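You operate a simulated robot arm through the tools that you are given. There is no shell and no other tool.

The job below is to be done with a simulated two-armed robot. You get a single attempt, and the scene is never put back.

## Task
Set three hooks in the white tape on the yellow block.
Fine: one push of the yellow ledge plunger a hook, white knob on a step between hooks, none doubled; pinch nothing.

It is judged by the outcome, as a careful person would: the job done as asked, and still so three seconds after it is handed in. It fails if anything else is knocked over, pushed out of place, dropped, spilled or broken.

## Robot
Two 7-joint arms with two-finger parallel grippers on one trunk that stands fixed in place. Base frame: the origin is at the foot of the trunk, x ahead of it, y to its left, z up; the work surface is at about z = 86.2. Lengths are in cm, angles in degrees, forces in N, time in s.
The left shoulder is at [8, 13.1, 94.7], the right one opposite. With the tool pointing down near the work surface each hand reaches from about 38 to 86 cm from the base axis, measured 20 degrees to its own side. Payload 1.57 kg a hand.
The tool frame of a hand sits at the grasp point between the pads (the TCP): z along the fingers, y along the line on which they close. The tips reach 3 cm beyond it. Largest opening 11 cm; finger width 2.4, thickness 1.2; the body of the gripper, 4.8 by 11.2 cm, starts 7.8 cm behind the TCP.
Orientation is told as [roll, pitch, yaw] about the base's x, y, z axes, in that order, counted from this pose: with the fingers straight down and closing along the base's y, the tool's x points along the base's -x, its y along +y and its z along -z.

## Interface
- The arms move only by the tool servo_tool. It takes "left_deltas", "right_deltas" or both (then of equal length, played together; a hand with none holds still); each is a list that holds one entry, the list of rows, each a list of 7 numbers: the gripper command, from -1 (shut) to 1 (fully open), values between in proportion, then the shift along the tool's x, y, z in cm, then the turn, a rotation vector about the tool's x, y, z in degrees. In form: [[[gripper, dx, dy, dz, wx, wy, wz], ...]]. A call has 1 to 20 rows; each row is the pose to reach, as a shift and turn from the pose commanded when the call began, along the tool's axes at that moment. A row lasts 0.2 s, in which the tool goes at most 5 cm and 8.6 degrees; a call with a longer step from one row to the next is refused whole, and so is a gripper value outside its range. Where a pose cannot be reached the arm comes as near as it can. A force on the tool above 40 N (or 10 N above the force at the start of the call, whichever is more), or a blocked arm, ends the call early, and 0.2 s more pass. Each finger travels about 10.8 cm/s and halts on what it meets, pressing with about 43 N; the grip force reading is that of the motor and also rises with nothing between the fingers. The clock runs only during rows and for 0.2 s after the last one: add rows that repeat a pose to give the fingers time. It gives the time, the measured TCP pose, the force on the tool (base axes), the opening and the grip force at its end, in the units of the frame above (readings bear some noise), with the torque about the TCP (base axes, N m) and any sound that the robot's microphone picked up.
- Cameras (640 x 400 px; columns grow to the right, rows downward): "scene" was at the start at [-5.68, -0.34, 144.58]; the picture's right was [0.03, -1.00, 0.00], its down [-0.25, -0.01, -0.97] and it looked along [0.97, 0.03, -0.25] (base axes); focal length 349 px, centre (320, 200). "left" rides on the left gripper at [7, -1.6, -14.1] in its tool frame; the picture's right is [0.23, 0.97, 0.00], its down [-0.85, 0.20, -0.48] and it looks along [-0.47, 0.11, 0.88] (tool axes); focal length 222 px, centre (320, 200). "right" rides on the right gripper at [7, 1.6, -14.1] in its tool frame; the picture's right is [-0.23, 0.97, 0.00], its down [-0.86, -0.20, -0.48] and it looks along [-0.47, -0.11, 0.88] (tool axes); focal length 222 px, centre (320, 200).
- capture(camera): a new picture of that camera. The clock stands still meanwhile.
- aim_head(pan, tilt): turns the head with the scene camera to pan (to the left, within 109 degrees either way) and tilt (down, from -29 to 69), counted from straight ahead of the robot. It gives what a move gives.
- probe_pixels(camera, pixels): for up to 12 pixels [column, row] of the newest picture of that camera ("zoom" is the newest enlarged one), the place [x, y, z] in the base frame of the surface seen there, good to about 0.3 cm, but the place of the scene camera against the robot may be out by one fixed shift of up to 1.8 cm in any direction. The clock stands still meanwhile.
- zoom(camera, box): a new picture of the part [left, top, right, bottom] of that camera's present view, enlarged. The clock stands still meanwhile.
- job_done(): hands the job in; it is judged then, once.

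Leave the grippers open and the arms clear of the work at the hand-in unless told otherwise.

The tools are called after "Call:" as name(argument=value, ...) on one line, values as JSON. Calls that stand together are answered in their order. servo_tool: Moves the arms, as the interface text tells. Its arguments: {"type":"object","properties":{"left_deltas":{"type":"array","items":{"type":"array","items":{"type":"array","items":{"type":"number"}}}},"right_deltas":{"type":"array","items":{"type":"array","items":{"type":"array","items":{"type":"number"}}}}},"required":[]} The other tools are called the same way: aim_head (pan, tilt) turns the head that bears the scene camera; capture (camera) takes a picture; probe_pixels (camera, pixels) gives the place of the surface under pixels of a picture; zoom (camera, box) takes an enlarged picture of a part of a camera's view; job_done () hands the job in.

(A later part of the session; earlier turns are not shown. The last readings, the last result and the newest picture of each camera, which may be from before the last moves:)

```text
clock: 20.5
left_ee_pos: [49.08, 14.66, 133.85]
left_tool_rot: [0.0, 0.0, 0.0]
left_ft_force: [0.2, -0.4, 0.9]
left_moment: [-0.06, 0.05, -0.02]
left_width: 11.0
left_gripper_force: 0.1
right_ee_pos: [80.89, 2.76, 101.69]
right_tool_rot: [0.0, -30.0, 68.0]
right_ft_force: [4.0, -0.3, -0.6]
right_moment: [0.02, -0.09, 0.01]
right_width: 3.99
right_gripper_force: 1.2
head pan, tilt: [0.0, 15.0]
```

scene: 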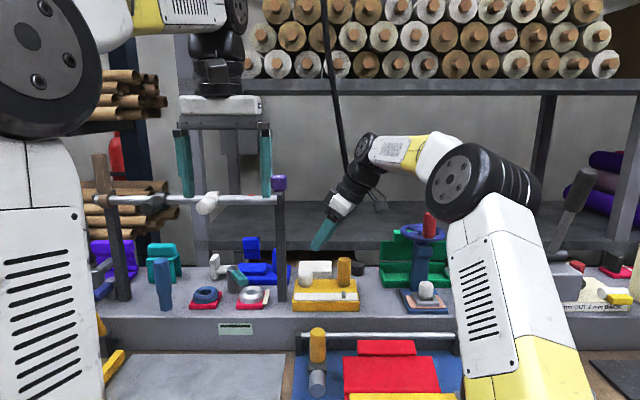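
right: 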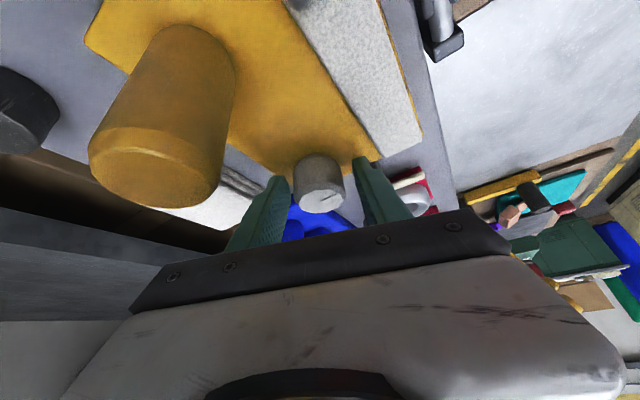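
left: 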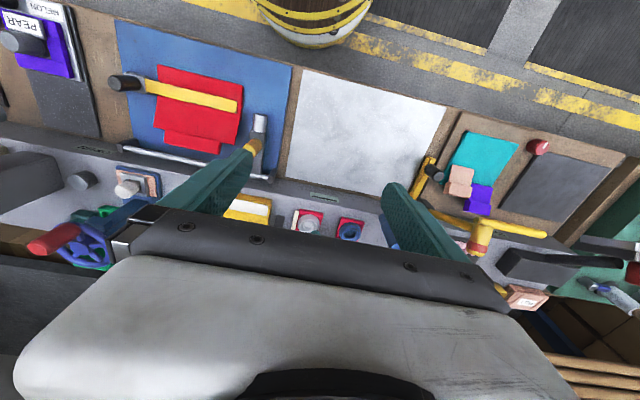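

Still a one-sided 4 N; width 3.99. I shift another 0.25 cm and hold the closing at 3.6.

Call:
servo_tool(right_deltas=[[[-0.29, 0, -0.12, 0, 0, 0, 0], [-0.3, 0, -0.25, 0, 0, 0, 0], [-0.345, 0, -0.25, 0, 0, 0, 0], [-0.345, 0, -0.25, 0, 0, 0, 0]]])

Call:
capture(camera="right")

```text
clock: 21.5
left_ee_pos: [49.11, 14.66, 133.96]
left_tool_rot: [0.0, 0.0, 0.1]
left_ft_force: [-0.3, 0.0, 0.2]
left_moment: [0.01, 0.0, -0.01]
left_width: 11.02
left_gripper_force: 0.0
right_ee_pos: [81.21, 2.74, 101.65]
right_tool_rot: [0.1, -29.9, 68.0]
right_ft_force: [-6.9, 3.1, -3.7]
right_moment: [-0.03, 0.03, 0.14]
right_width: 4.32
right_gripper_force: 4.3
head pan, tilt: [0.0, 15.0]
```

```text
taken
```

right: 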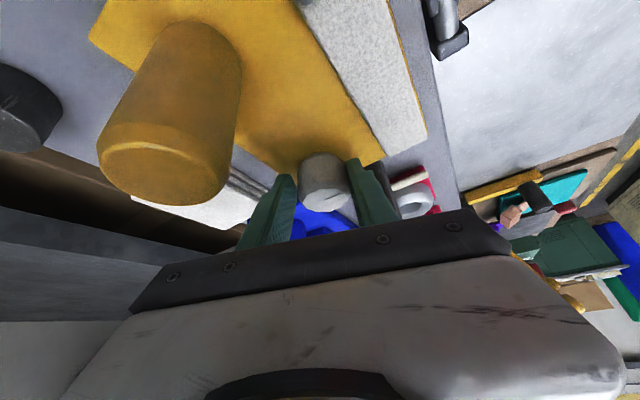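

Now the other finger pushes (−6.9 N): I overshot. I go back 0.15 cm.

Call:
servo_tool(right_deltas=[[[-0.345, 0, 0.07, 0, 0, 0, 0], [-0.345, 0, 0.15, 0, 0, 0, 0], [-0.345, 0, 0.15, 0, 0, 0, 0]]])

Call:
zoom(camera="right", box=[240, 110, 440, 240])

```text
clock: 22.3
left_ee_pos: [49.04, 14.63, 133.99]
left_tool_rot: [0.0, 0.0, -0.1]
left_ft_force: [-0.2, 0.4, 0.0]
left_moment: [0.03, 0.03, -0.04]
left_width: 10.97
left_gripper_force: 0.0
right_ee_pos: [81.12, 2.94, 101.76]
right_tool_rot: [0.0, -30.1, 68.0]
right_ft_force: [-5.4, 2.8, -2.2]
right_moment: [0.02, 0.04, 0.07]
right_width: 4.15
right_gripper_force: 3.2
head pan, tilt: [0.0, 15.0]
```

```text
3.08 times, centred on (340, 175) of right
```

zoom: 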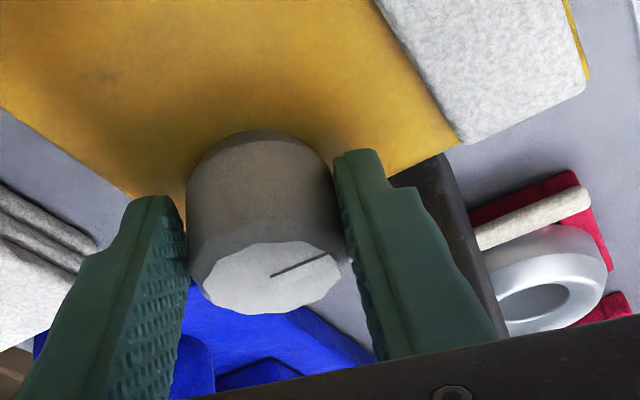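

Still −5.4 N. Another 0.1 cm back.

Call:
servo_tool(right_deltas=[[[-0.345, 0, 0.05, 0, 0, 0, 0], [-0.345, 0, 0.1, 0, 0, 0, 0], [-0.345, 0, 0.1, 0, 0, 0, 0]]])

```text
clock: 23.1
left_ee_pos: [49.06, 14.58, 134.03]
left_tool_rot: [0.0, -0.1, 0.0]
left_ft_force: [-0.2, 0.5, 0.2]
left_moment: [0.0, -0.01, 0.0]
left_width: 11.0
left_gripper_force: 0.0
right_ee_pos: [81.06, 2.81, 101.72]
right_tool_rot: [0.0, -30.0, 68.1]
right_ft_force: [-3.7, 1.4, 0.7]
right_moment: [0.09, 0.06, 0.04]
right_width: 3.94
right_gripper_force: 1.9
head pan, tilt: [0.0, 15.0]
```

Nearly balanced; width 3.94 = the knob's breadth. I firm the grip moderately (command 2.2 cm) and read.

Call:
servo_tool(right_deltas=[[[-0.45, 0, 0.05, 0, 0, 0, 0], [-0.6, 0, 0.05, 0, 0, 0, 0], [-0.6, 0, 0.05, 0, 0, 0, 0]]])

```text
clock: 23.9
left_ee_pos: [49.11, 14.57, 133.95]
left_tool_rot: [0.0, 0.0, 0.0]
left_ft_force: [0.4, 0.5, 0.0]
left_moment: [0.0, -0.01, -0.02]
left_width: 11.02
left_gripper_force: 0.0
right_ee_pos: [80.89, 2.72, 101.63]
right_tool_rot: [-0.1, -30.0, 68.0]
right_ft_force: [4.0, -0.7, 2.5]
right_moment: [0.36, 0.03, -0.05]
right_width: 3.89
right_gripper_force: 44.8
head pan, tilt: [0.0, 15.0]
```

Gripped (44.8 N motor, tool force only ~4 N). Now I turn clockwise seen from above by a small 8° around the knob's axis, to feel the detent and see which way the tape goes.

Call:
servo_tool(right_deltas=[[[-0.6, 0, 0.073, 0, 2, 0, 3.46], [-0.6, -0.01, 0.146, 0.005, 4, 0, 6.93], [-0.6, -0.01, 0.146, 0.005, 4, 0, 6.93]]])

Call:
zoom(camera="scene", box=[290, 220, 380, 310])

Call:
zoom(camera="right", box=[240, 110, 440, 240])

```text
clock: 24.7
left_ee_pos: [48.98, 14.63, 133.97]
left_tool_rot: [0.0, -0.1, 0.0]
left_ft_force: [0.9, -0.4, 0.2]
left_moment: [0.0, -0.02, 0.01]
left_width: 11.0
left_gripper_force: 0.1
right_ee_pos: [80.78, 2.93, 101.55]
right_tool_rot: [-0.1, -30.1, 60.0]
right_ft_force: [4.7, -1.0, 7.9]
right_moment: [-0.57, 0.03, -0.01]
right_width: 3.89
right_gripper_force: 44.8
head pan, tilt: [0.0, 15.0]
```

```text
4.44 times, centred on (335, 265) of scene
```

zoom: 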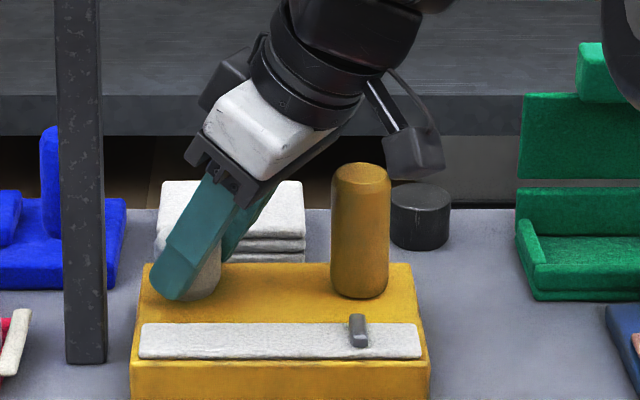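

```text
3.08 times, centred on (340, 175) of right
```

zoom: 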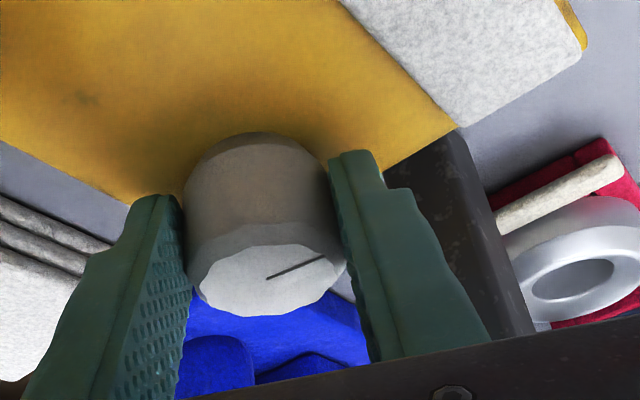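

The knob turns with the hand (the tick keeps its angle in the hand picture); the tape hasn't moved yet. I continue clockwise another 8°.

Call:
servo_tool(right_deltas=[[[-0.6, 0, 0.073, 0, 2, 0, 3.46], [-0.6, -0.01, 0.146, 0.005, 4, 0, 6.93], [-0.6, -0.01, 0.146, 0.005, 4, 0, 6.93]]])

Call:
zoom(camera="scene", box=[290, 220, 380, 310])

Call:
zoom(camera="right", box=[240, 110, 440, 240])

```text
clock: 25.5
left_ee_pos: [49.02, 14.58, 133.94]
left_tool_rot: [0.0, 0.0, 0.1]
left_ft_force: [0.4, 0.0, 0.1]
left_moment: [0.02, -0.03, -0.01]
left_width: 10.99
left_gripper_force: 0.0
right_ee_pos: [80.66, 3.0, 101.72]
right_tool_rot: [0.0, -30.0, 52.0]
right_ft_force: [-2.6, 1.0, 7.3]
right_moment: [0.21, -0.35, 0.05]
right_width: 3.89
right_gripper_force: 44.4
head pan, tilt: [0.0, 15.0]
```

```text
4.44 times, centred on (335, 265) of scene
```

zoom: 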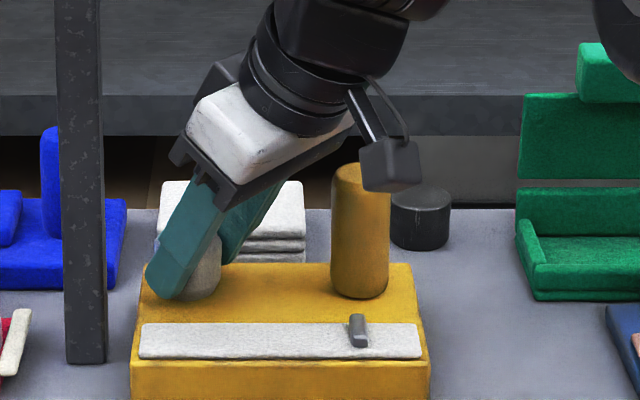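

```text
3.08 times, centred on (340, 175) of right
```

zoom: 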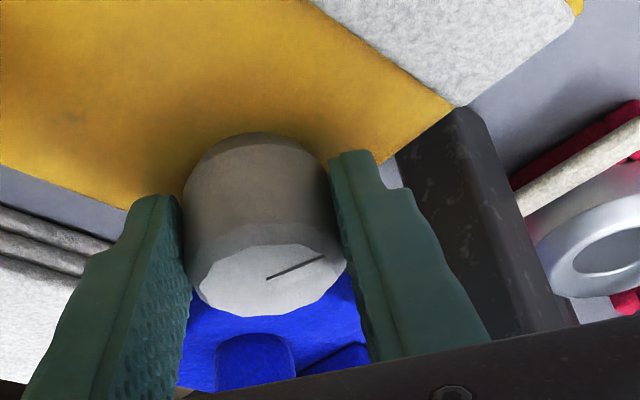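

Total 16° clockwise, still no tape motion and little torque. The camera box on the hand is at x≈71, well before the plunger. Another 8°.

Call:
servo_tool(right_deltas=[[[-0.6, 0, 0.073, 0, 2, 0, 3.46], [-0.6, -0.01, 0.146, 0.005, 4, 0, 6.93], [-0.6, -0.01, 0.146, 0.005, 4, 0, 6.93]]])

Call:
zoom(camera="scene", box=[290, 220, 380, 310])

Call:
zoom(camera="right", box=[240, 110, 440, 240])

```text
clock: 26.3
left_ee_pos: [49.07, 14.62, 133.93]
left_tool_rot: [0.0, 0.1, 0.1]
left_ft_force: [-0.5, -0.6, 0.0]
left_moment: [0.03, 0.0, -0.01]
left_width: 10.99
left_gripper_force: 0.0
right_ee_pos: [80.68, 3.11, 101.68]
right_tool_rot: [-0.2, -30.1, 44.1]
right_ft_force: [1.0, 1.4, 10.8]
right_moment: [-0.51, 0.19, 0.01]
right_width: 3.91
right_gripper_force: 44.4
head pan, tilt: [0.0, 15.0]
```

```text
4.44 times, centred on (335, 265) of scene
```

zoom: 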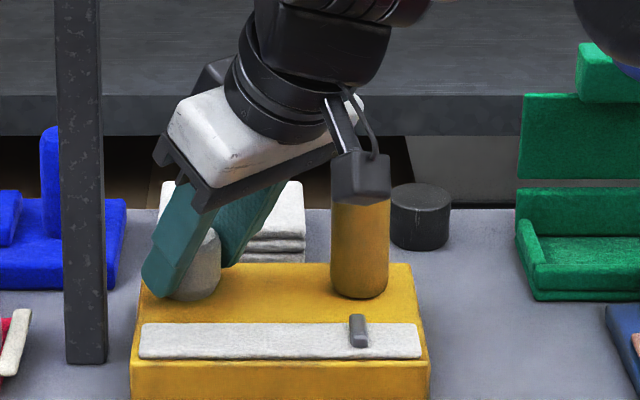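

```text
3.08 times, centred on (340, 175) of right
```

zoom: 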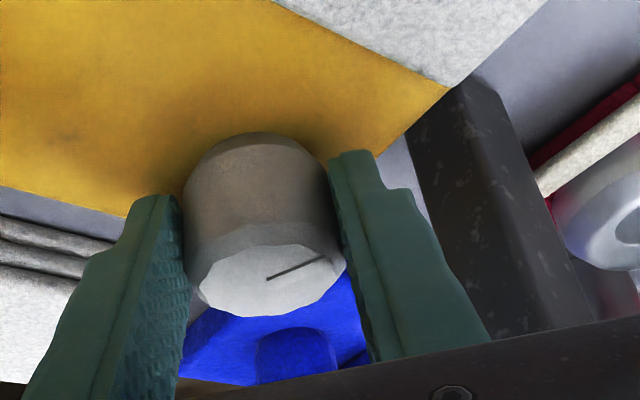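

24° now, no tape motion or sound. I open the fingers slightly (to ~4.6 cm) to see whether the knob snaps on to a detent or stays.

Call:
servo_tool(right_deltas=[[[-0.2, 0, 0, 0, 0, 0, 0], [-0.16, 0, 0, 0, 0, 0, 0], [-0.16, 0, 0, 0, 0, 0, 0]]])

Call:
zoom(camera="right", box=[240, 110, 440, 240])

Call:
zoom(camera="scene", box=[290, 220, 380, 310])

```text
clock: 27.1
left_ee_pos: [49.15, 14.62, 134.01]
left_tool_rot: [0.1, 0.1, -0.1]
left_ft_force: [-0.4, -1.2, 0.1]
left_moment: [-0.02, -0.06, 0.0]
left_width: 10.99
left_gripper_force: 0.0
right_ee_pos: [80.42, 3.12, 101.6]
right_tool_rot: [0.0, -30.0, 44.0]
right_ft_force: [0.2, -1.1, -0.3]
right_moment: [-0.01, -0.01, 0.0]
right_width: 4.59
right_gripper_force: 0.1
head pan, tilt: [0.0, 15.0]
```

```text
3.08 times, centred on (340, 175) of right
```

zoom: 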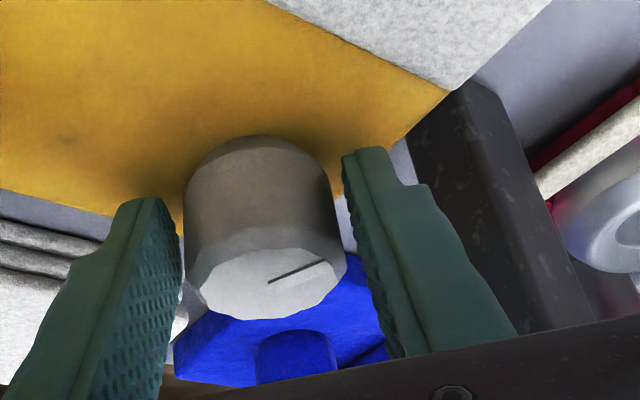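

```text
4.44 times, centred on (335, 265) of scene
```

zoom: 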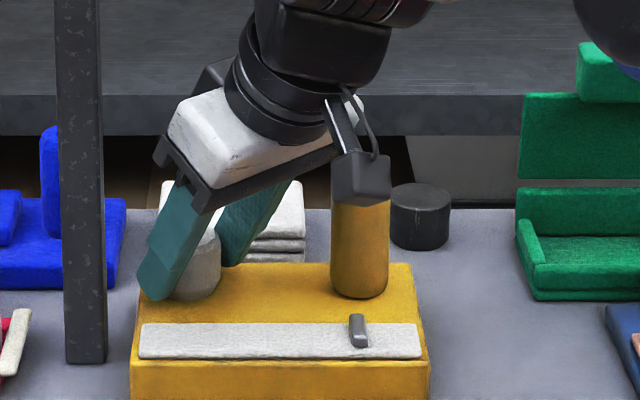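

The knob stays where it's put (tick unchanged in hand view), so it's not springy; no tape motion yet. I grip again and go on clockwise 8° more (total 32°).

Call:
servo_tool(right_deltas=[[[-0.3, 0, 0, 0, 0, 0, 0], [-0.6, 0, 0, 0, 0, 0, 0], [-0.6, 0, 0, 0, 0, 0, 0], [-0.6, 0, 0.073, 0, 2, 0, 3.46], [-0.6, -0.01, 0.146, 0.005, 4, 0, 6.93], [-0.6, -0.01, 0.146, 0.005, 4, 0, 6.93]]])

Call:
zoom(camera="right", box=[240, 110, 440, 240])

Call:
zoom(camera="scene", box=[290, 220, 380, 310])

```text
clock: 28.5
left_ee_pos: [49.03, 14.68, 133.86]
left_tool_rot: [0.0, 0.0, 0.0]
left_ft_force: [0.3, -0.3, -0.1]
left_moment: [0.0, -0.02, 0.0]
left_width: 11.0
left_gripper_force: 0.2
right_ee_pos: [80.43, 3.18, 101.72]
right_tool_rot: [0.1, -29.9, 36.0]
right_ft_force: [-10.9, -0.6, 1.7]
right_moment: [-0.43, 0.71, 0.06]
right_width: 3.89
right_gripper_force: 44.9
head pan, tilt: [0.0, 15.0]
```

```text
3.08 times, centred on (340, 175) of right
```

zoom: 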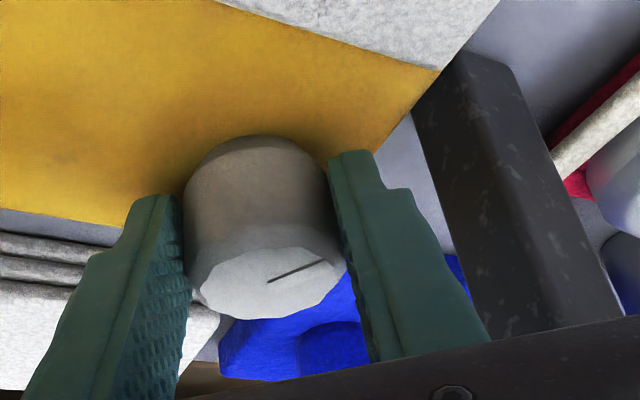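

```text
4.44 times, centred on (335, 265) of scene
```

zoom: 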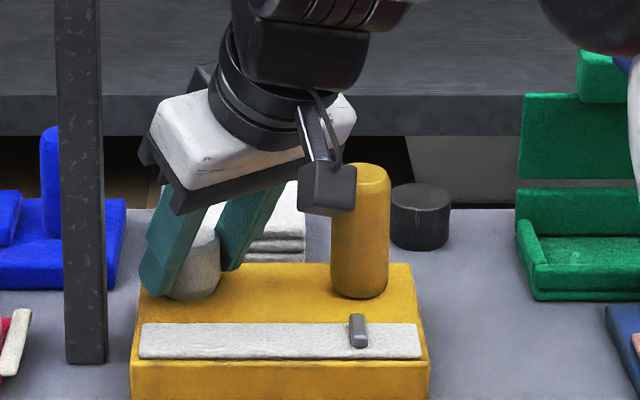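

32° and the tape hasn't moved. I continue to 40° total (the hand still clears the post by over 1 cm).

Call:
servo_tool(right_deltas=[[[-0.6, 0, 0.073, 0, 2, 0, 3.46], [-0.6, -0.01, 0.146, 0.005, 4, 0, 6.93], [-0.6, -0.01, 0.146, 0.005, 4, 0, 6.93]]])

Call:
zoom(camera="right", box=[240, 110, 440, 240])

Call:
zoom(camera="scene", box=[290, 220, 380, 310])

```text
clock: 29.3
left_ee_pos: [49.0, 14.56, 134.01]
left_tool_rot: [0.0, 0.0, 0.2]
left_ft_force: [0.2, 0.3, -0.5]
left_moment: [0.01, 0.01, 0.0]
left_width: 11.0
left_gripper_force: 0.0
right_ee_pos: [80.32, 3.43, 101.58]
right_tool_rot: [0.0, -30.0, 28.2]
right_ft_force: [-10.7, 5.5, -0.3]
right_moment: [-0.35, 0.34, 0.1]
right_width: 3.88
right_gripper_force: 44.5
head pan, tilt: [0.0, 15.0]
```

```text
3.08 times, centred on (340, 175) of right
```

zoom: 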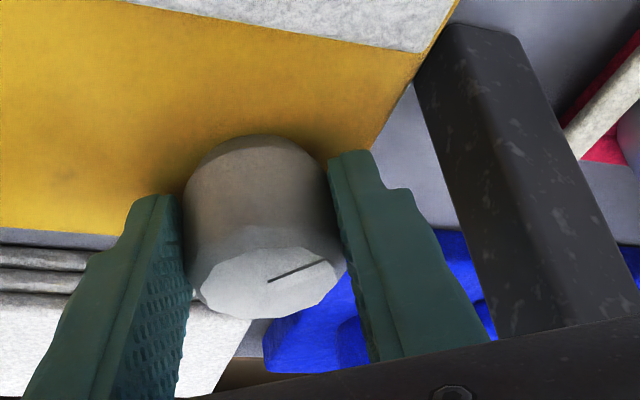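

```text
4.44 times, centred on (335, 265) of scene
```

zoom: 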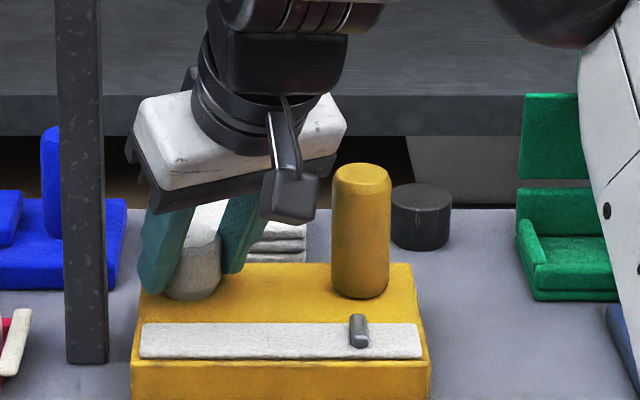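

40° clockwise, tape still unmoved, the knob surely turning with the hand. I release (5.0 cm), then swing the open hand back 40° counter-clockwise around the knob to regrip.

Call:
servo_tool(right_deltas=[[[-0.2, 0, 0, 0, 0, 0, 0], [-0.09, 0, 0, 0, 0, 0, 0], [-0.09, 0, 0, 0, 0, 0, 0]]])

Call:
zoom(camera="right", box=[240, 110, 440, 240])

Call:
zoom(camera="scene", box=[290, 220, 380, 310])

```text
clock: 30.1
left_ee_pos: [49.11, 14.65, 134.02]
left_tool_rot: [0.0, 0.0, -0.1]
left_ft_force: [-0.6, -0.1, 0.3]
left_moment: [0.02, -0.01, -0.01]
left_width: 10.97
left_gripper_force: 0.1
right_ee_pos: [80.36, 3.24, 101.64]
right_tool_rot: [0.0, -30.0, 27.9]
right_ft_force: [0.8, -0.5, -0.5]
right_moment: [-0.02, -0.01, 0.02]
right_width: 4.98
right_gripper_force: 0.1
head pan, tilt: [0.0, 15.0]
```

```text
3.08 times, centred on (340, 175) of right
```

zoom: 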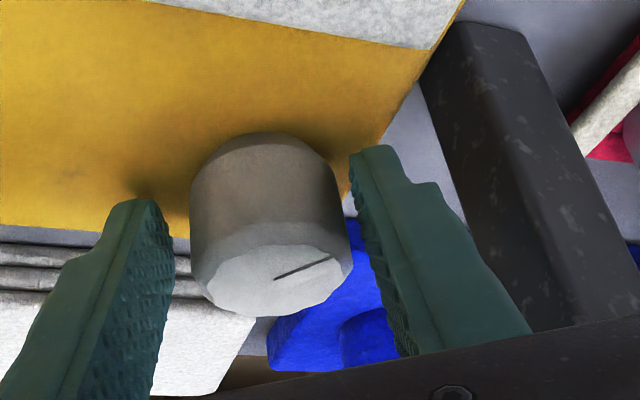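

```text
4.44 times, centred on (335, 265) of scene
```

zoom: 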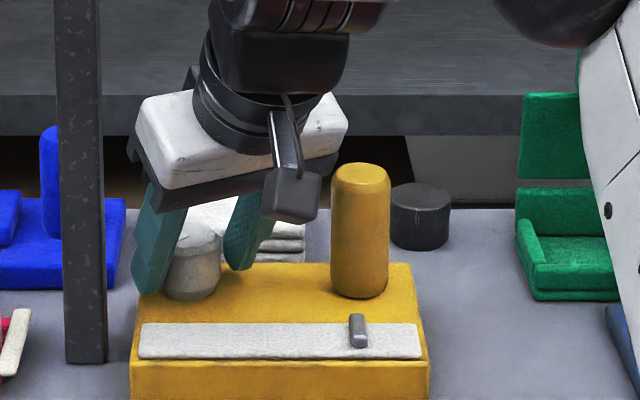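

The knob holds at ~40°. Now swing the open hand back 40° around it.

Call:
servo_tool(right_deltas=[[[-0.09, -0.009, -0.146, 0.005, -4, 0, -6.93], [-0.09, -0.035, -0.289, 0.02, -8, 0, -13.86], [-0.09, -0.079, -0.427, 0.045, -12, 0, -20.78], [-0.09, -0.138, -0.556, 0.08, -16, 0, -27.71], [-0.09, -0.213, -0.675, 0.123, -20, 0, -34.64], [-0.09, -0.213, -0.675, 0.123, -20, 0, -34.64]]])

Call:
zoom(camera="right", box=[240, 110, 440, 240])

Call:
zoom(camera="scene", box=[290, 220, 380, 310])

```text
clock: 31.5
left_ee_pos: [48.98, 14.61, 133.83]
left_tool_rot: [0.1, 0.0, 0.0]
left_ft_force: [0.4, -0.5, 0.4]
left_moment: [-0.02, 0.03, 0.01]
left_width: 11.01
left_gripper_force: 0.0
right_ee_pos: [80.94, 2.84, 101.54]
right_tool_rot: [0.0, -29.9, 68.0]
right_ft_force: [0.0, -0.1, 0.5]
right_moment: [0.02, -0.02, 0.0]
right_width: 5.02
right_gripper_force: 0.1
head pan, tilt: [0.0, 15.0]
```

```text
3.08 times, centred on (340, 175) of right
```

zoom: 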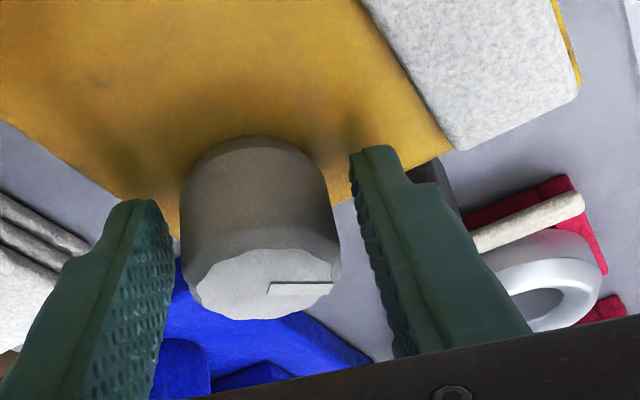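

```text
4.44 times, centred on (335, 265) of scene
```

zoom: 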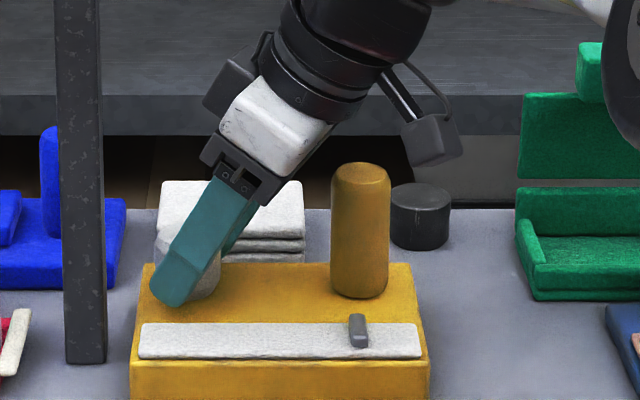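

The knob's tick now points along the hand's closing line (turned ~40° relative to the start). No tape motion yet. I regrip and turn on clockwise 8° (to ~48°).

Call:
servo_tool(right_deltas=[[[-0.3, 0, 0, 0, 0, 0, 0], [-0.6, 0, 0, 0, 0, 0, 0], [-0.6, 0, 0, 0, 0, 0, 0], [-0.6, 0, 0.073, 0, 2, 0, 3.46], [-0.6, -0.01, 0.146, 0.005, 4, 0, 6.93], [-0.6, -0.01, 0.146, 0.005, 4, 0, 6.93]]])

Call:
zoom(camera="right", box=[240, 110, 440, 240])

Call:
zoom(camera="scene", box=[290, 220, 380, 310])

```text
clock: 32.9
left_ee_pos: [48.98, 14.51, 133.92]
left_tool_rot: [0.0, 0.1, 0.0]
left_ft_force: [-0.3, -0.8, 0.6]
left_moment: [0.02, 0.02, -0.01]
left_width: 11.01
left_gripper_force: 0.0
right_ee_pos: [80.71, 2.95, 101.53]
right_tool_rot: [0.0, -30.0, 60.0]
right_ft_force: [5.4, -4.7, 2.5]
right_moment: [0.01, 0.76, -0.12]
right_width: 3.94
right_gripper_force: 44.5
head pan, tilt: [0.0, 15.0]
```

```text
3.08 times, centred on (340, 175) of right
```

zoom: 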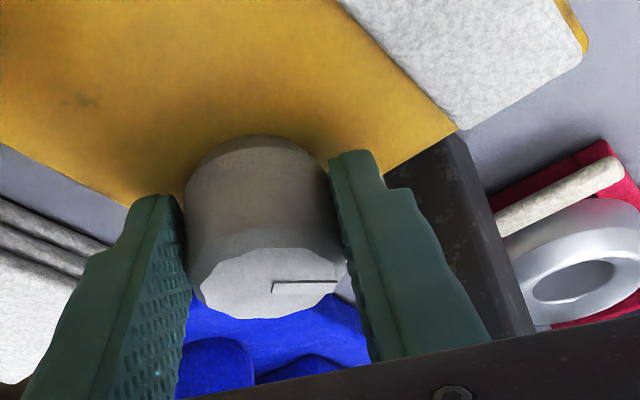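

```text
4.44 times, centred on (335, 265) of scene
```

zoom: 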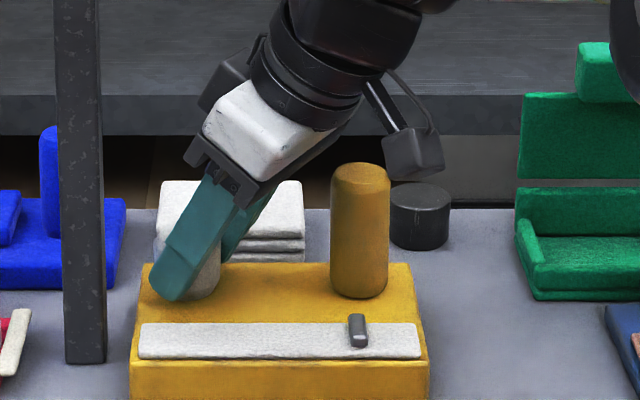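

~48°, still no tape motion. On by 8° (56°).

Call:
servo_tool(right_deltas=[[[-0.6, 0, 0.073, 0, 2, 0, 3.46], [-0.6, -0.01, 0.146, 0.005, 4, 0, 6.93], [-0.6, -0.01, 0.146, 0.005, 4, 0, 6.93]]])

Call:
zoom(camera="scene", box=[290, 220, 380, 310])

Call:
zoom(camera="right", box=[240, 110, 440, 240])

```text
clock: 33.7
left_ee_pos: [49.03, 14.58, 133.98]
left_tool_rot: [0.0, 0.0, 0.0]
left_ft_force: [-0.8, 0.4, -0.2]
left_moment: [0.01, 0.01, -0.02]
left_width: 11.0
left_gripper_force: 0.1
right_ee_pos: [80.64, 2.98, 101.59]
right_tool_rot: [0.0, -29.9, 52.0]
right_ft_force: [-2.5, -6.6, -7.3]
right_moment: [-0.5, -0.93, -0.05]
right_width: 3.91
right_gripper_force: 44.5
head pan, tilt: [0.0, 15.0]
```

```text
4.44 times, centred on (335, 265) of scene
```

zoom: 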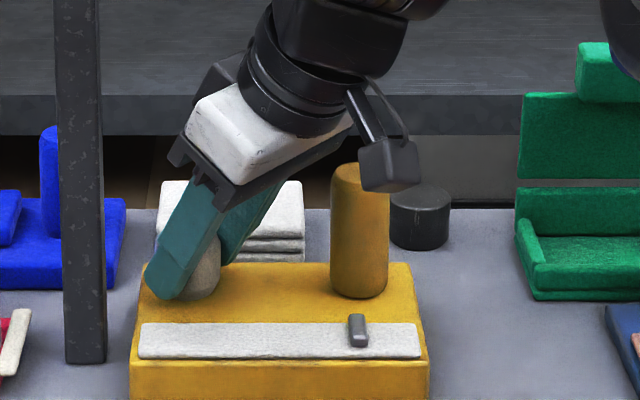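

```text
3.08 times, centred on (340, 175) of right
```

zoom: 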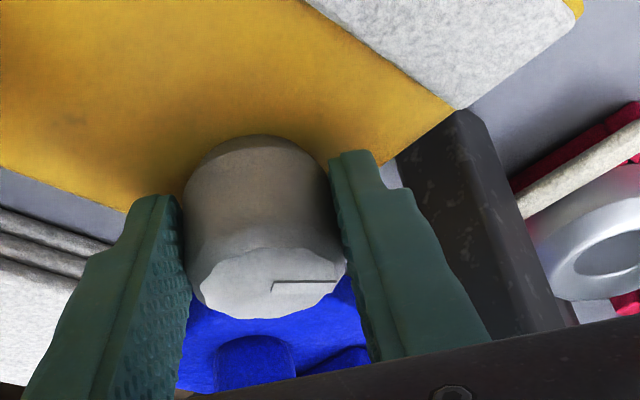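

56°, still none. On by 8° (64°).

Call:
servo_tool(right_deltas=[[[-0.6, 0, 0.073, 0, 2, 0, 3.46], [-0.6, -0.01, 0.146, 0.005, 4, 0, 6.93], [-0.6, -0.01, 0.146, 0.005, 4, 0, 6.93]]])

Call:
zoom(camera="scene", box=[290, 220, 380, 310])

Call:
zoom(camera="right", box=[240, 110, 440, 240])

```text
clock: 34.5
left_ee_pos: [49.12, 14.59, 134.02]
left_tool_rot: [0.0, 0.0, -0.1]
left_ft_force: [0.4, 0.3, -0.3]
left_moment: [-0.01, -0.01, 0.02]
left_width: 11.0
left_gripper_force: 0.1
right_ee_pos: [80.49, 3.01, 101.61]
right_tool_rot: [-0.1, -30.0, 44.0]
right_ft_force: [-4.0, -4.8, -1.0]
right_moment: [-0.86, 0.07, -0.03]
right_width: 3.91
right_gripper_force: 44.8
head pan, tilt: [0.0, 15.0]
```

```text
4.44 times, centred on (335, 265) of scene
```

zoom: 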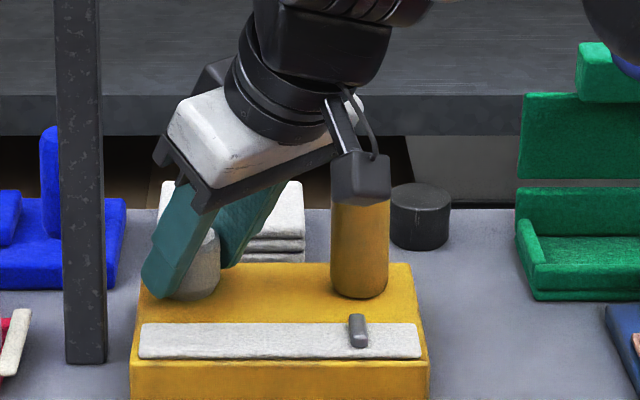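

```text
3.08 times, centred on (340, 175) of right
```

zoom: 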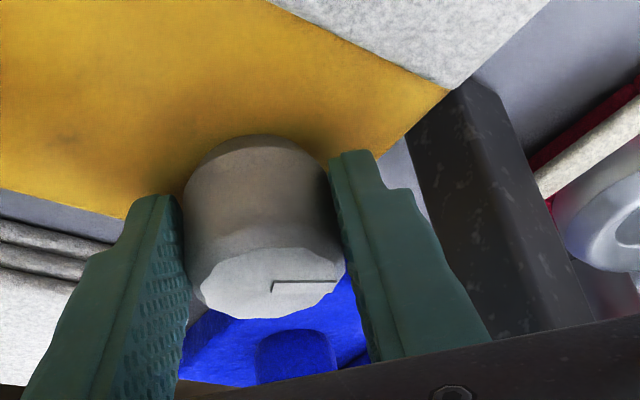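

64° and still no visible change. I look closely at the knob for marks and count its facets.

Call:
zoom(camera="right", box=[290, 145, 360, 215])

Call:
zoom(camera="right", box=[200, 80, 420, 220])

```text
5.71 times, centred on (325, 180) of right
```

zoom: 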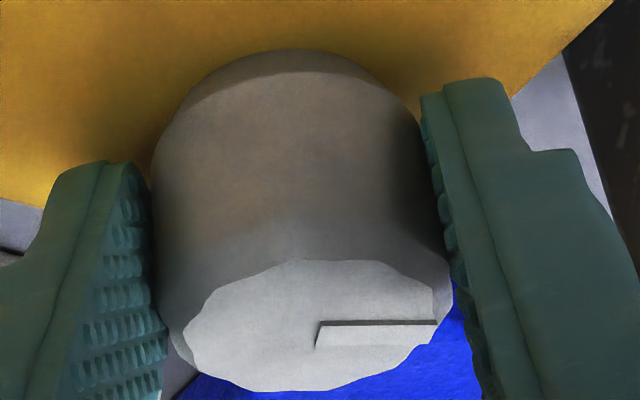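

```text
2.86 times, centred on (310, 150) of right
```

zoom: 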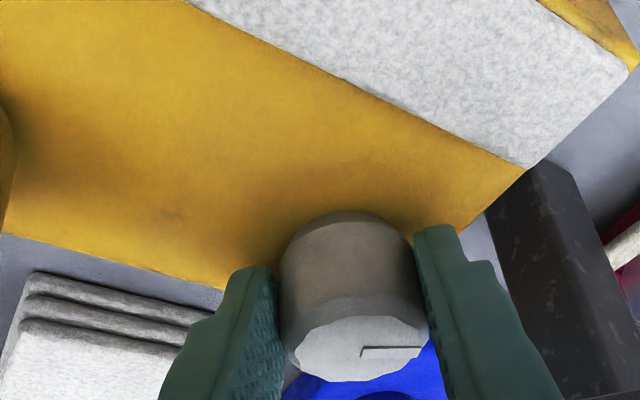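

The knob (no marks) now stands ~67° clockwise from its start by my reckoning of the tick. I continue 16° more in two rows groups, watching the tape.

Call:
servo_tool(right_deltas=[[[-0.6, 0, 0.073, 0, 2, 0, 3.46], [-0.6, -0.01, 0.146, 0.005, 4, 0, 6.93], [-0.6, -0.02, 0.22, 0.011, 6, 0, 10.39], [-0.6, -0.035, 0.289, 0.02, 8, 0, 13.86], [-0.6, -0.035, 0.289, 0.02, 8, 0, 13.86]]])

Call:
zoom(camera="scene", box=[290, 220, 380, 310])

Call:
zoom(camera="right", box=[240, 110, 440, 240])

```text
clock: 35.7
left_ee_pos: [49.08, 14.59, 134.07]
left_tool_rot: [-0.1, 0.0, 0.0]
left_ft_force: [-0.6, 0.6, -0.4]
left_moment: [-0.02, -0.03, 0.0]
left_width: 11.02
left_gripper_force: 0.0
right_ee_pos: [80.31, 3.37, 101.62]
right_tool_rot: [0.1, -30.0, 28.0]
right_ft_force: [-9.7, -3.9, 0.2]
right_moment: [-0.82, 0.37, 0.01]
right_width: 3.92
right_gripper_force: 44.1
head pan, tilt: [0.0, 15.0]
```

```text
4.44 times, centred on (335, 265) of scene
```

zoom: 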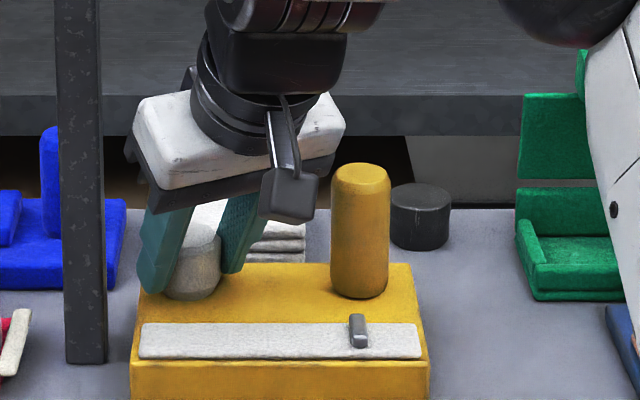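

```text
3.08 times, centred on (340, 175) of right
```

zoom: 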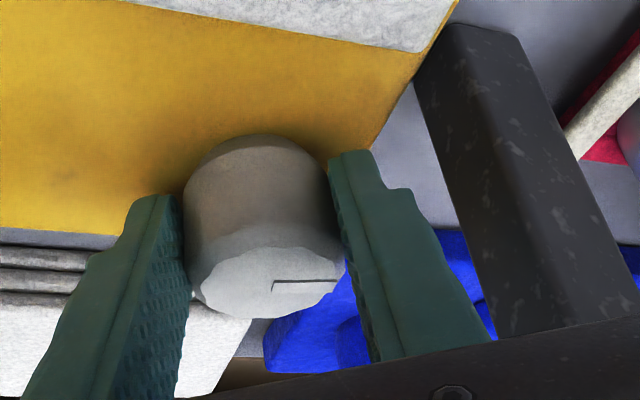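

~83° and nothing has changed. A quarter turn is a natural step, so I check just past 90°: release to 5.0 cm, swing the open hand back 40°.

Call:
servo_tool(right_deltas=[[[-0.2, 0, 0, 0, 0, 0, 0], [-0.09, 0, 0, 0, 0, 0, 0], [-0.09, 0, 0, 0, 0, 0, 0], [-0.09, -0.009, -0.146, 0.005, -4, 0, -6.93], [-0.09, -0.035, -0.289, 0.02, -8, 0, -13.86], [-0.09, -0.079, -0.427, 0.045, -12, 0, -20.78], [-0.09, -0.138, -0.556, 0.08, -16, 0, -27.71], [-0.09, -0.213, -0.675, 0.123, -20, 0, -34.64], [-0.09, -0.213, -0.675, 0.123, -20, 0, -34.64]]])

Call:
zoom(camera="right", box=[240, 110, 440, 240])

Call:
zoom(camera="scene", box=[290, 220, 380, 310])

```text
clock: 37.7
left_ee_pos: [49.07, 14.67, 133.96]
left_tool_rot: [0.1, 0.0, 0.0]
left_ft_force: [-0.4, 0.0, 0.0]
left_moment: [0.0, 0.0, 0.01]
left_width: 10.97
left_gripper_force: 0.0
right_ee_pos: [81.11, 2.9, 101.75]
right_tool_rot: [0.0, -29.9, 68.1]
right_ft_force: [0.4, -0.1, -0.9]
right_moment: [0.0, 0.03, 0.01]
right_width: 5.01
right_gripper_force: 0.1
head pan, tilt: [0.0, 15.0]
```

```text
3.08 times, centred on (340, 175) of right
```

zoom: 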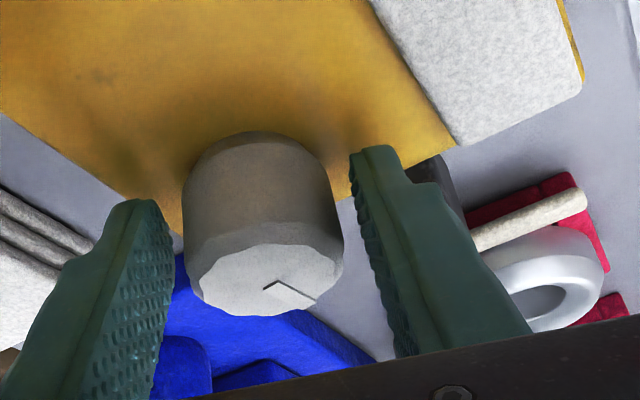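

```text
4.44 times, centred on (335, 265) of scene
```

zoom: 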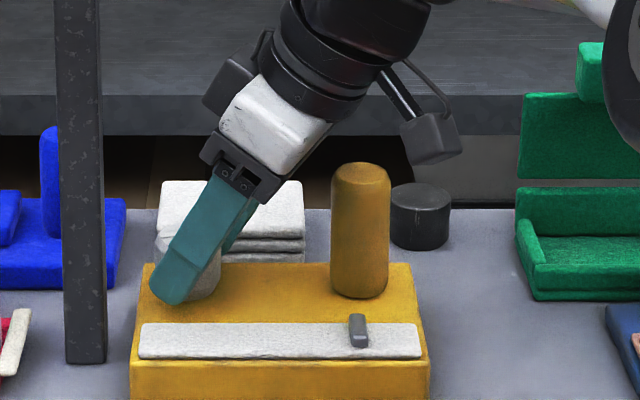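

Tick now points almost to +y: ~81–83° by projection. I regrip and turn 16° further, past 90°.

Call:
servo_tool(right_deltas=[[[-0.3, 0, 0, 0, 0, 0, 0], [-0.6, 0, 0, 0, 0, 0, 0], [-0.6, 0, 0, 0, 0, 0, 0], [-0.6, 0, 0.073, 0, 2, 0, 3.46], [-0.6, -0.01, 0.146, 0.005, 4, 0, 6.93], [-0.6, -0.02, 0.22, 0.011, 6, 0, 10.39], [-0.6, -0.02, 0.22, 0.011, 6, 0, 10.39]]])

Call:
zoom(camera="scene", box=[290, 220, 380, 310])

Call:
zoom(camera="right", box=[240, 110, 440, 240])

```text
clock: 39.3
left_ee_pos: [49.09, 14.63, 133.92]
left_tool_rot: [-0.1, 0.1, 0.2]
left_ft_force: [0.2, -0.1, -0.1]
left_moment: [0.03, 0.0, -0.02]
left_width: 10.95
left_gripper_force: 0.0
right_ee_pos: [80.75, 2.95, 101.65]
right_tool_rot: [0.0, -30.0, 55.9]
right_ft_force: [2.0, 4.7, -3.2]
right_moment: [-0.49, -0.69, 0.0]
right_width: 3.94
right_gripper_force: 44.7
head pan, tilt: [0.0, 15.0]
```

```text
4.44 times, centred on (335, 265) of scene
```

zoom: 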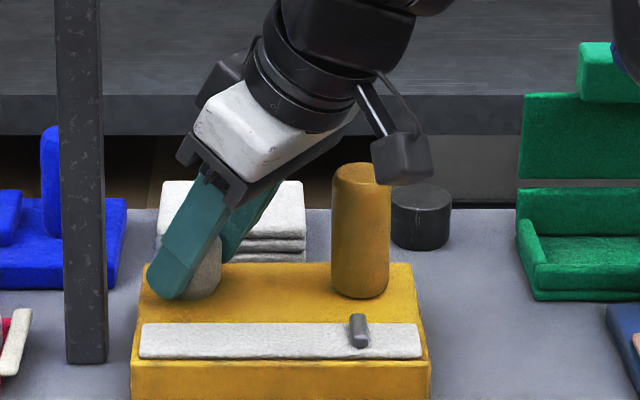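

```text
3.08 times, centred on (340, 175) of right
```

zoom: 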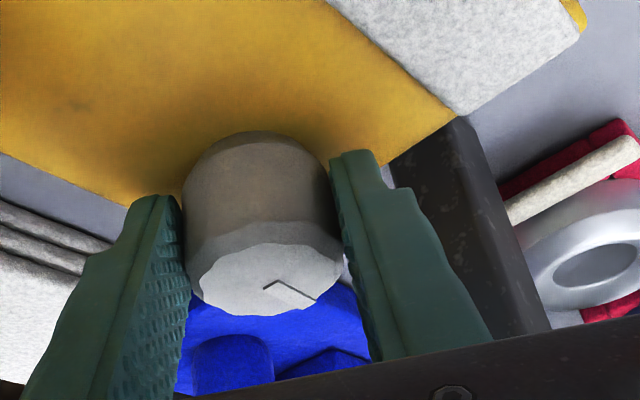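

~94° clockwise and still nothing. So clockwise does nothing visible; now I try counter-clockwise, stepwise. First release, swing the open hand to the other end (α=28°), and grip.

Call:
servo_tool(right_deltas=[[[-0.2, 0, 0, 0, 0, 0, 0], [-0.09, 0, 0, 0, 0, 0, 0], [-0.09, 0, 0, 0, 0, 0, 0], [-0.09, -0.009, 0.146, 0.005, 4, 0, 6.93], [-0.09, -0.035, 0.289, 0.02, 8, 0, 13.86], [-0.09, -0.079, 0.427, 0.045, 12, 0, 20.78], [-0.09, -0.1065, 0.493, 0.0615, 14, 0, 24.25], [-0.3, -0.1065, 0.493, 0.0615, 14, 0, 24.25], [-0.6, -0.1065, 0.493, 0.0615, 14, 0, 24.25], [-0.6, -0.1065, 0.493, 0.0615, 14, 0, 24.25]]])

Call:
zoom(camera="right", box=[240, 110, 440, 240])

```text
clock: 41.5
left_ee_pos: [49.06, 14.76, 134.04]
left_tool_rot: [0.0, 0.0, 0.1]
left_ft_force: [0.4, 0.5, 0.7]
left_moment: [-0.04, 0.01, 0.01]
left_width: 11.0
left_gripper_force: 0.1
right_ee_pos: [80.45, 3.42, 101.78]
right_tool_rot: [0.0, -30.0, 28.1]
right_ft_force: [-3.2, 2.2, 0.8]
right_moment: [-0.33, -0.23, 0.03]
right_width: 3.94
right_gripper_force: 44.3
head pan, tilt: [0.0, 15.0]
```

```text
3.08 times, centred on (340, 175) of right
```

zoom: 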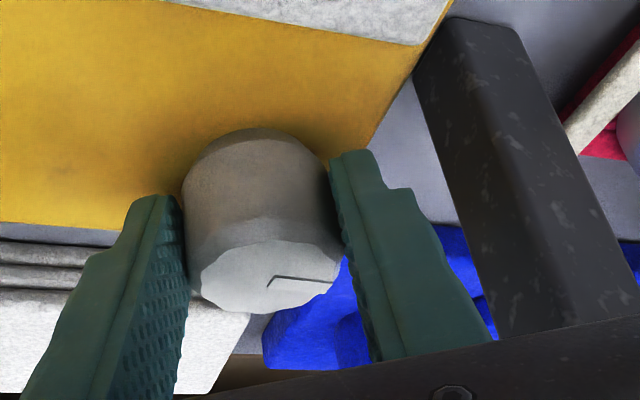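

The knob tick points to +y (about 90°). Gripped at α=28°. I turn counter-clockwise 16° and look.

Call:
servo_tool(right_deltas=[[[-0.6, -0.009, -0.146, 0.005, -4, 0, -6.93], [-0.6, -0.035, -0.289, 0.02, -8, 0, -13.86], [-0.6, -0.035, -0.289, 0.02, -8, 0, -13.86]]])

Call:
zoom(camera="scene", box=[290, 220, 380, 310])

```text
clock: 42.3
left_ee_pos: [49.12, 14.63, 133.87]
left_tool_rot: [0.0, 0.0, 0.1]
left_ft_force: [-0.1, -0.8, 0.6]
left_moment: [0.01, -0.02, -0.01]
left_width: 11.0
left_gripper_force: 0.0
right_ee_pos: [80.64, 3.23, 101.6]
right_tool_rot: [0.0, -30.2, 44.1]
right_ft_force: [-3.5, 4.5, 5.4]
right_moment: [-0.38, 0.16, 0.07]
right_width: 3.96
right_gripper_force: 45.0
head pan, tilt: [0.0, 15.0]
```

```text
4.44 times, centred on (335, 265) of scene
```

zoom: 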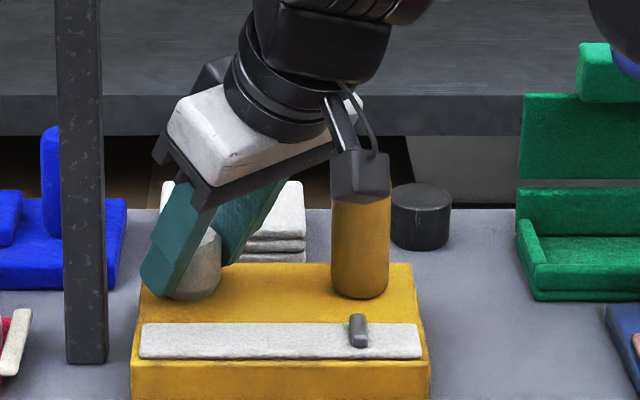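

No change. Counter-clockwise another 24° (to α=68°).

Call:
servo_tool(right_deltas=[[[-0.6, -0.009, -0.146, 0.005, -4, 0, -6.93], [-0.6, -0.035, -0.289, 0.02, -8, 0, -13.86], [-0.6, -0.079, -0.427, 0.045, -12, 0, -20.78], [-0.6, -0.079, -0.427, 0.045, -12, 0, -20.78]]])

Call:
zoom(camera="scene", box=[290, 220, 380, 310])

Call:
zoom(camera="right", box=[240, 110, 440, 240])

```text
clock: 43.3
left_ee_pos: [49.04, 14.6, 134.02]
left_tool_rot: [0.0, 0.0, 0.0]
left_ft_force: [0.2, -0.3, 0.1]
left_moment: [0.05, -0.01, 0.0]
left_width: 11.02
left_gripper_force: 0.0
right_ee_pos: [81.04, 2.94, 101.77]
right_tool_rot: [0.0, -30.1, 68.2]
right_ft_force: [5.9, 2.9, 11.1]
right_moment: [1.15, 0.24, 0.0]
right_width: 3.94
right_gripper_force: 44.6
head pan, tilt: [0.0, 15.0]
```

```text
4.44 times, centred on (335, 265) of scene
```

zoom: 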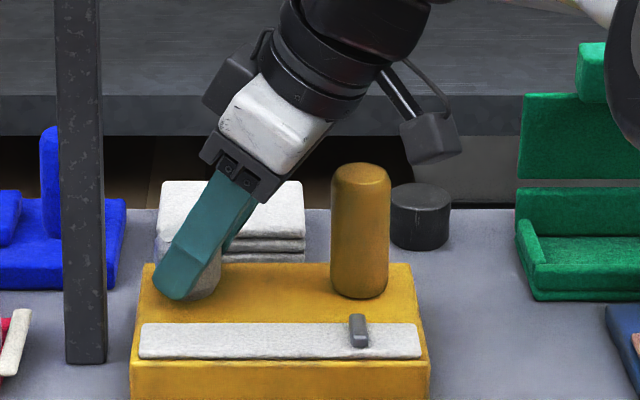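

```text
3.08 times, centred on (340, 175) of right
```

zoom: 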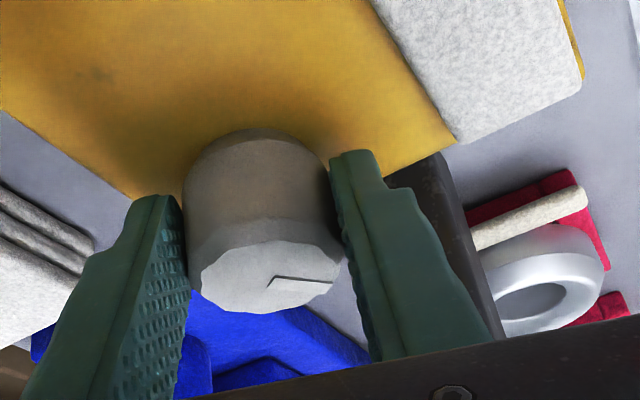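

Knob now back to ~50°; hook unmoved. Release, swing the open hand by −40°, grip again.

Call:
servo_tool(right_deltas=[[[-0.2, 0, 0, 0, 0, 0, 0], [-0.09, 0, 0, 0, 0, 0, 0], [-0.09, 0, 0, 0, 0, 0, 0], [-0.09, -0.009, 0.146, 0.005, 4, 0, 6.93], [-0.09, -0.035, 0.289, 0.02, 8, 0, 13.86], [-0.09, -0.079, 0.427, 0.045, 12, 0, 20.78], [-0.09, -0.138, 0.556, 0.08, 16, 0, 27.71], [-0.09, -0.213, 0.675, 0.123, 20, 0, 34.64], [-0.3, -0.213, 0.675, 0.123, 20, 0, 34.64], [-0.6, -0.213, 0.675, 0.123, 20, 0, 34.64], [-0.6, -0.213, 0.675, 0.123, 20, 0, 34.64]]])

Call:
zoom(camera="right", box=[240, 110, 440, 240])

```text
clock: 45.7
left_ee_pos: [49.05, 14.66, 133.98]
left_tool_rot: [0.0, 0.0, 0.2]
left_ft_force: [0.6, -0.1, 1.6]
left_moment: [-0.01, -0.02, -0.04]
left_width: 10.98
left_gripper_force: 0.1
right_ee_pos: [80.35, 3.42, 101.61]
right_tool_rot: [0.1, -30.0, 28.0]
right_ft_force: [-5.7, 6.1, -0.9]
right_moment: [0.01, -0.31, 0.07]
right_width: 3.95
right_gripper_force: 44.7
head pan, tilt: [0.0, 15.0]
```

```text
3.08 times, centred on (340, 175) of right
```

zoom: 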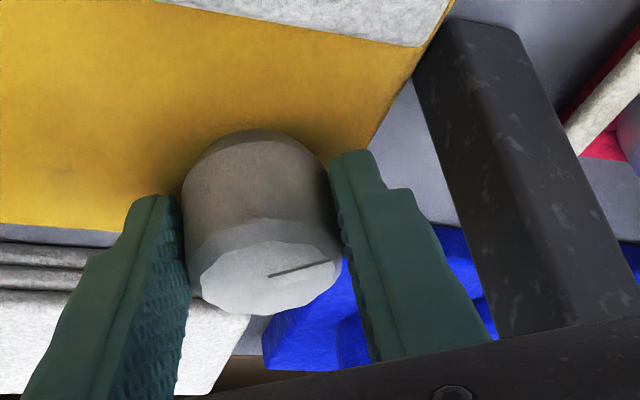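

Tick at ~53°. I turn counter-clockwise 40° (to ~13°).

Call:
servo_tool(right_deltas=[[[-0.6, -0.009, -0.146, 0.005, -4, 0, -6.93], [-0.6, -0.035, -0.289, 0.02, -8, 0, -13.86], [-0.6, -0.079, -0.427, 0.045, -12, 0, -20.78], [-0.6, -0.138, -0.556, 0.08, -16, 0, -27.71], [-0.6, -0.213, -0.675, 0.123, -20, 0, -34.64], [-0.6, -0.213, -0.675, 0.123, -20, 0, -34.64]]])

Call:
zoom(camera="scene", box=[290, 220, 380, 310])

Call:
zoom(camera="right", box=[240, 110, 440, 240])

```text
clock: 47.1
left_ee_pos: [49.09, 14.54, 133.91]
left_tool_rot: [0.1, -0.1, -0.1]
left_ft_force: [0.2, -1.3, 0.1]
left_moment: [0.01, -0.05, 0.02]
left_width: 10.99
left_gripper_force: 0.1
right_ee_pos: [80.97, 2.74, 101.59]
right_tool_rot: [-0.1, -30.1, 68.2]
right_ft_force: [3.0, 7.8, 5.2]
right_moment: [0.88, 1.05, 0.04]
right_width: 3.92
right_gripper_force: 45.2
head pan, tilt: [0.0, 15.0]
```

```text
4.44 times, centred on (335, 265) of scene
```

zoom: 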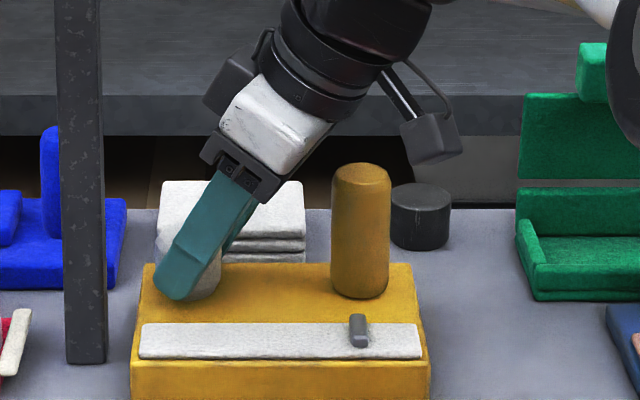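

```text
3.08 times, centred on (340, 175) of right
```

zoom: 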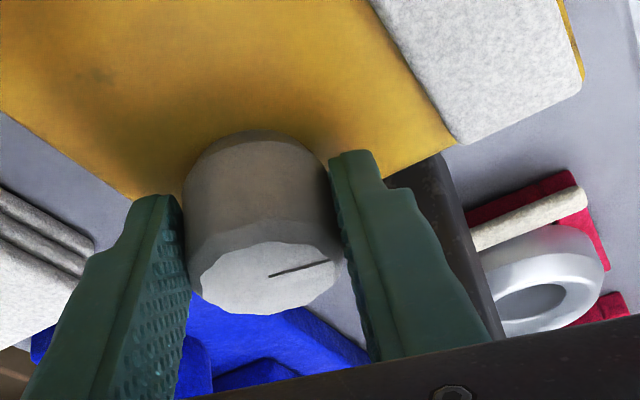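

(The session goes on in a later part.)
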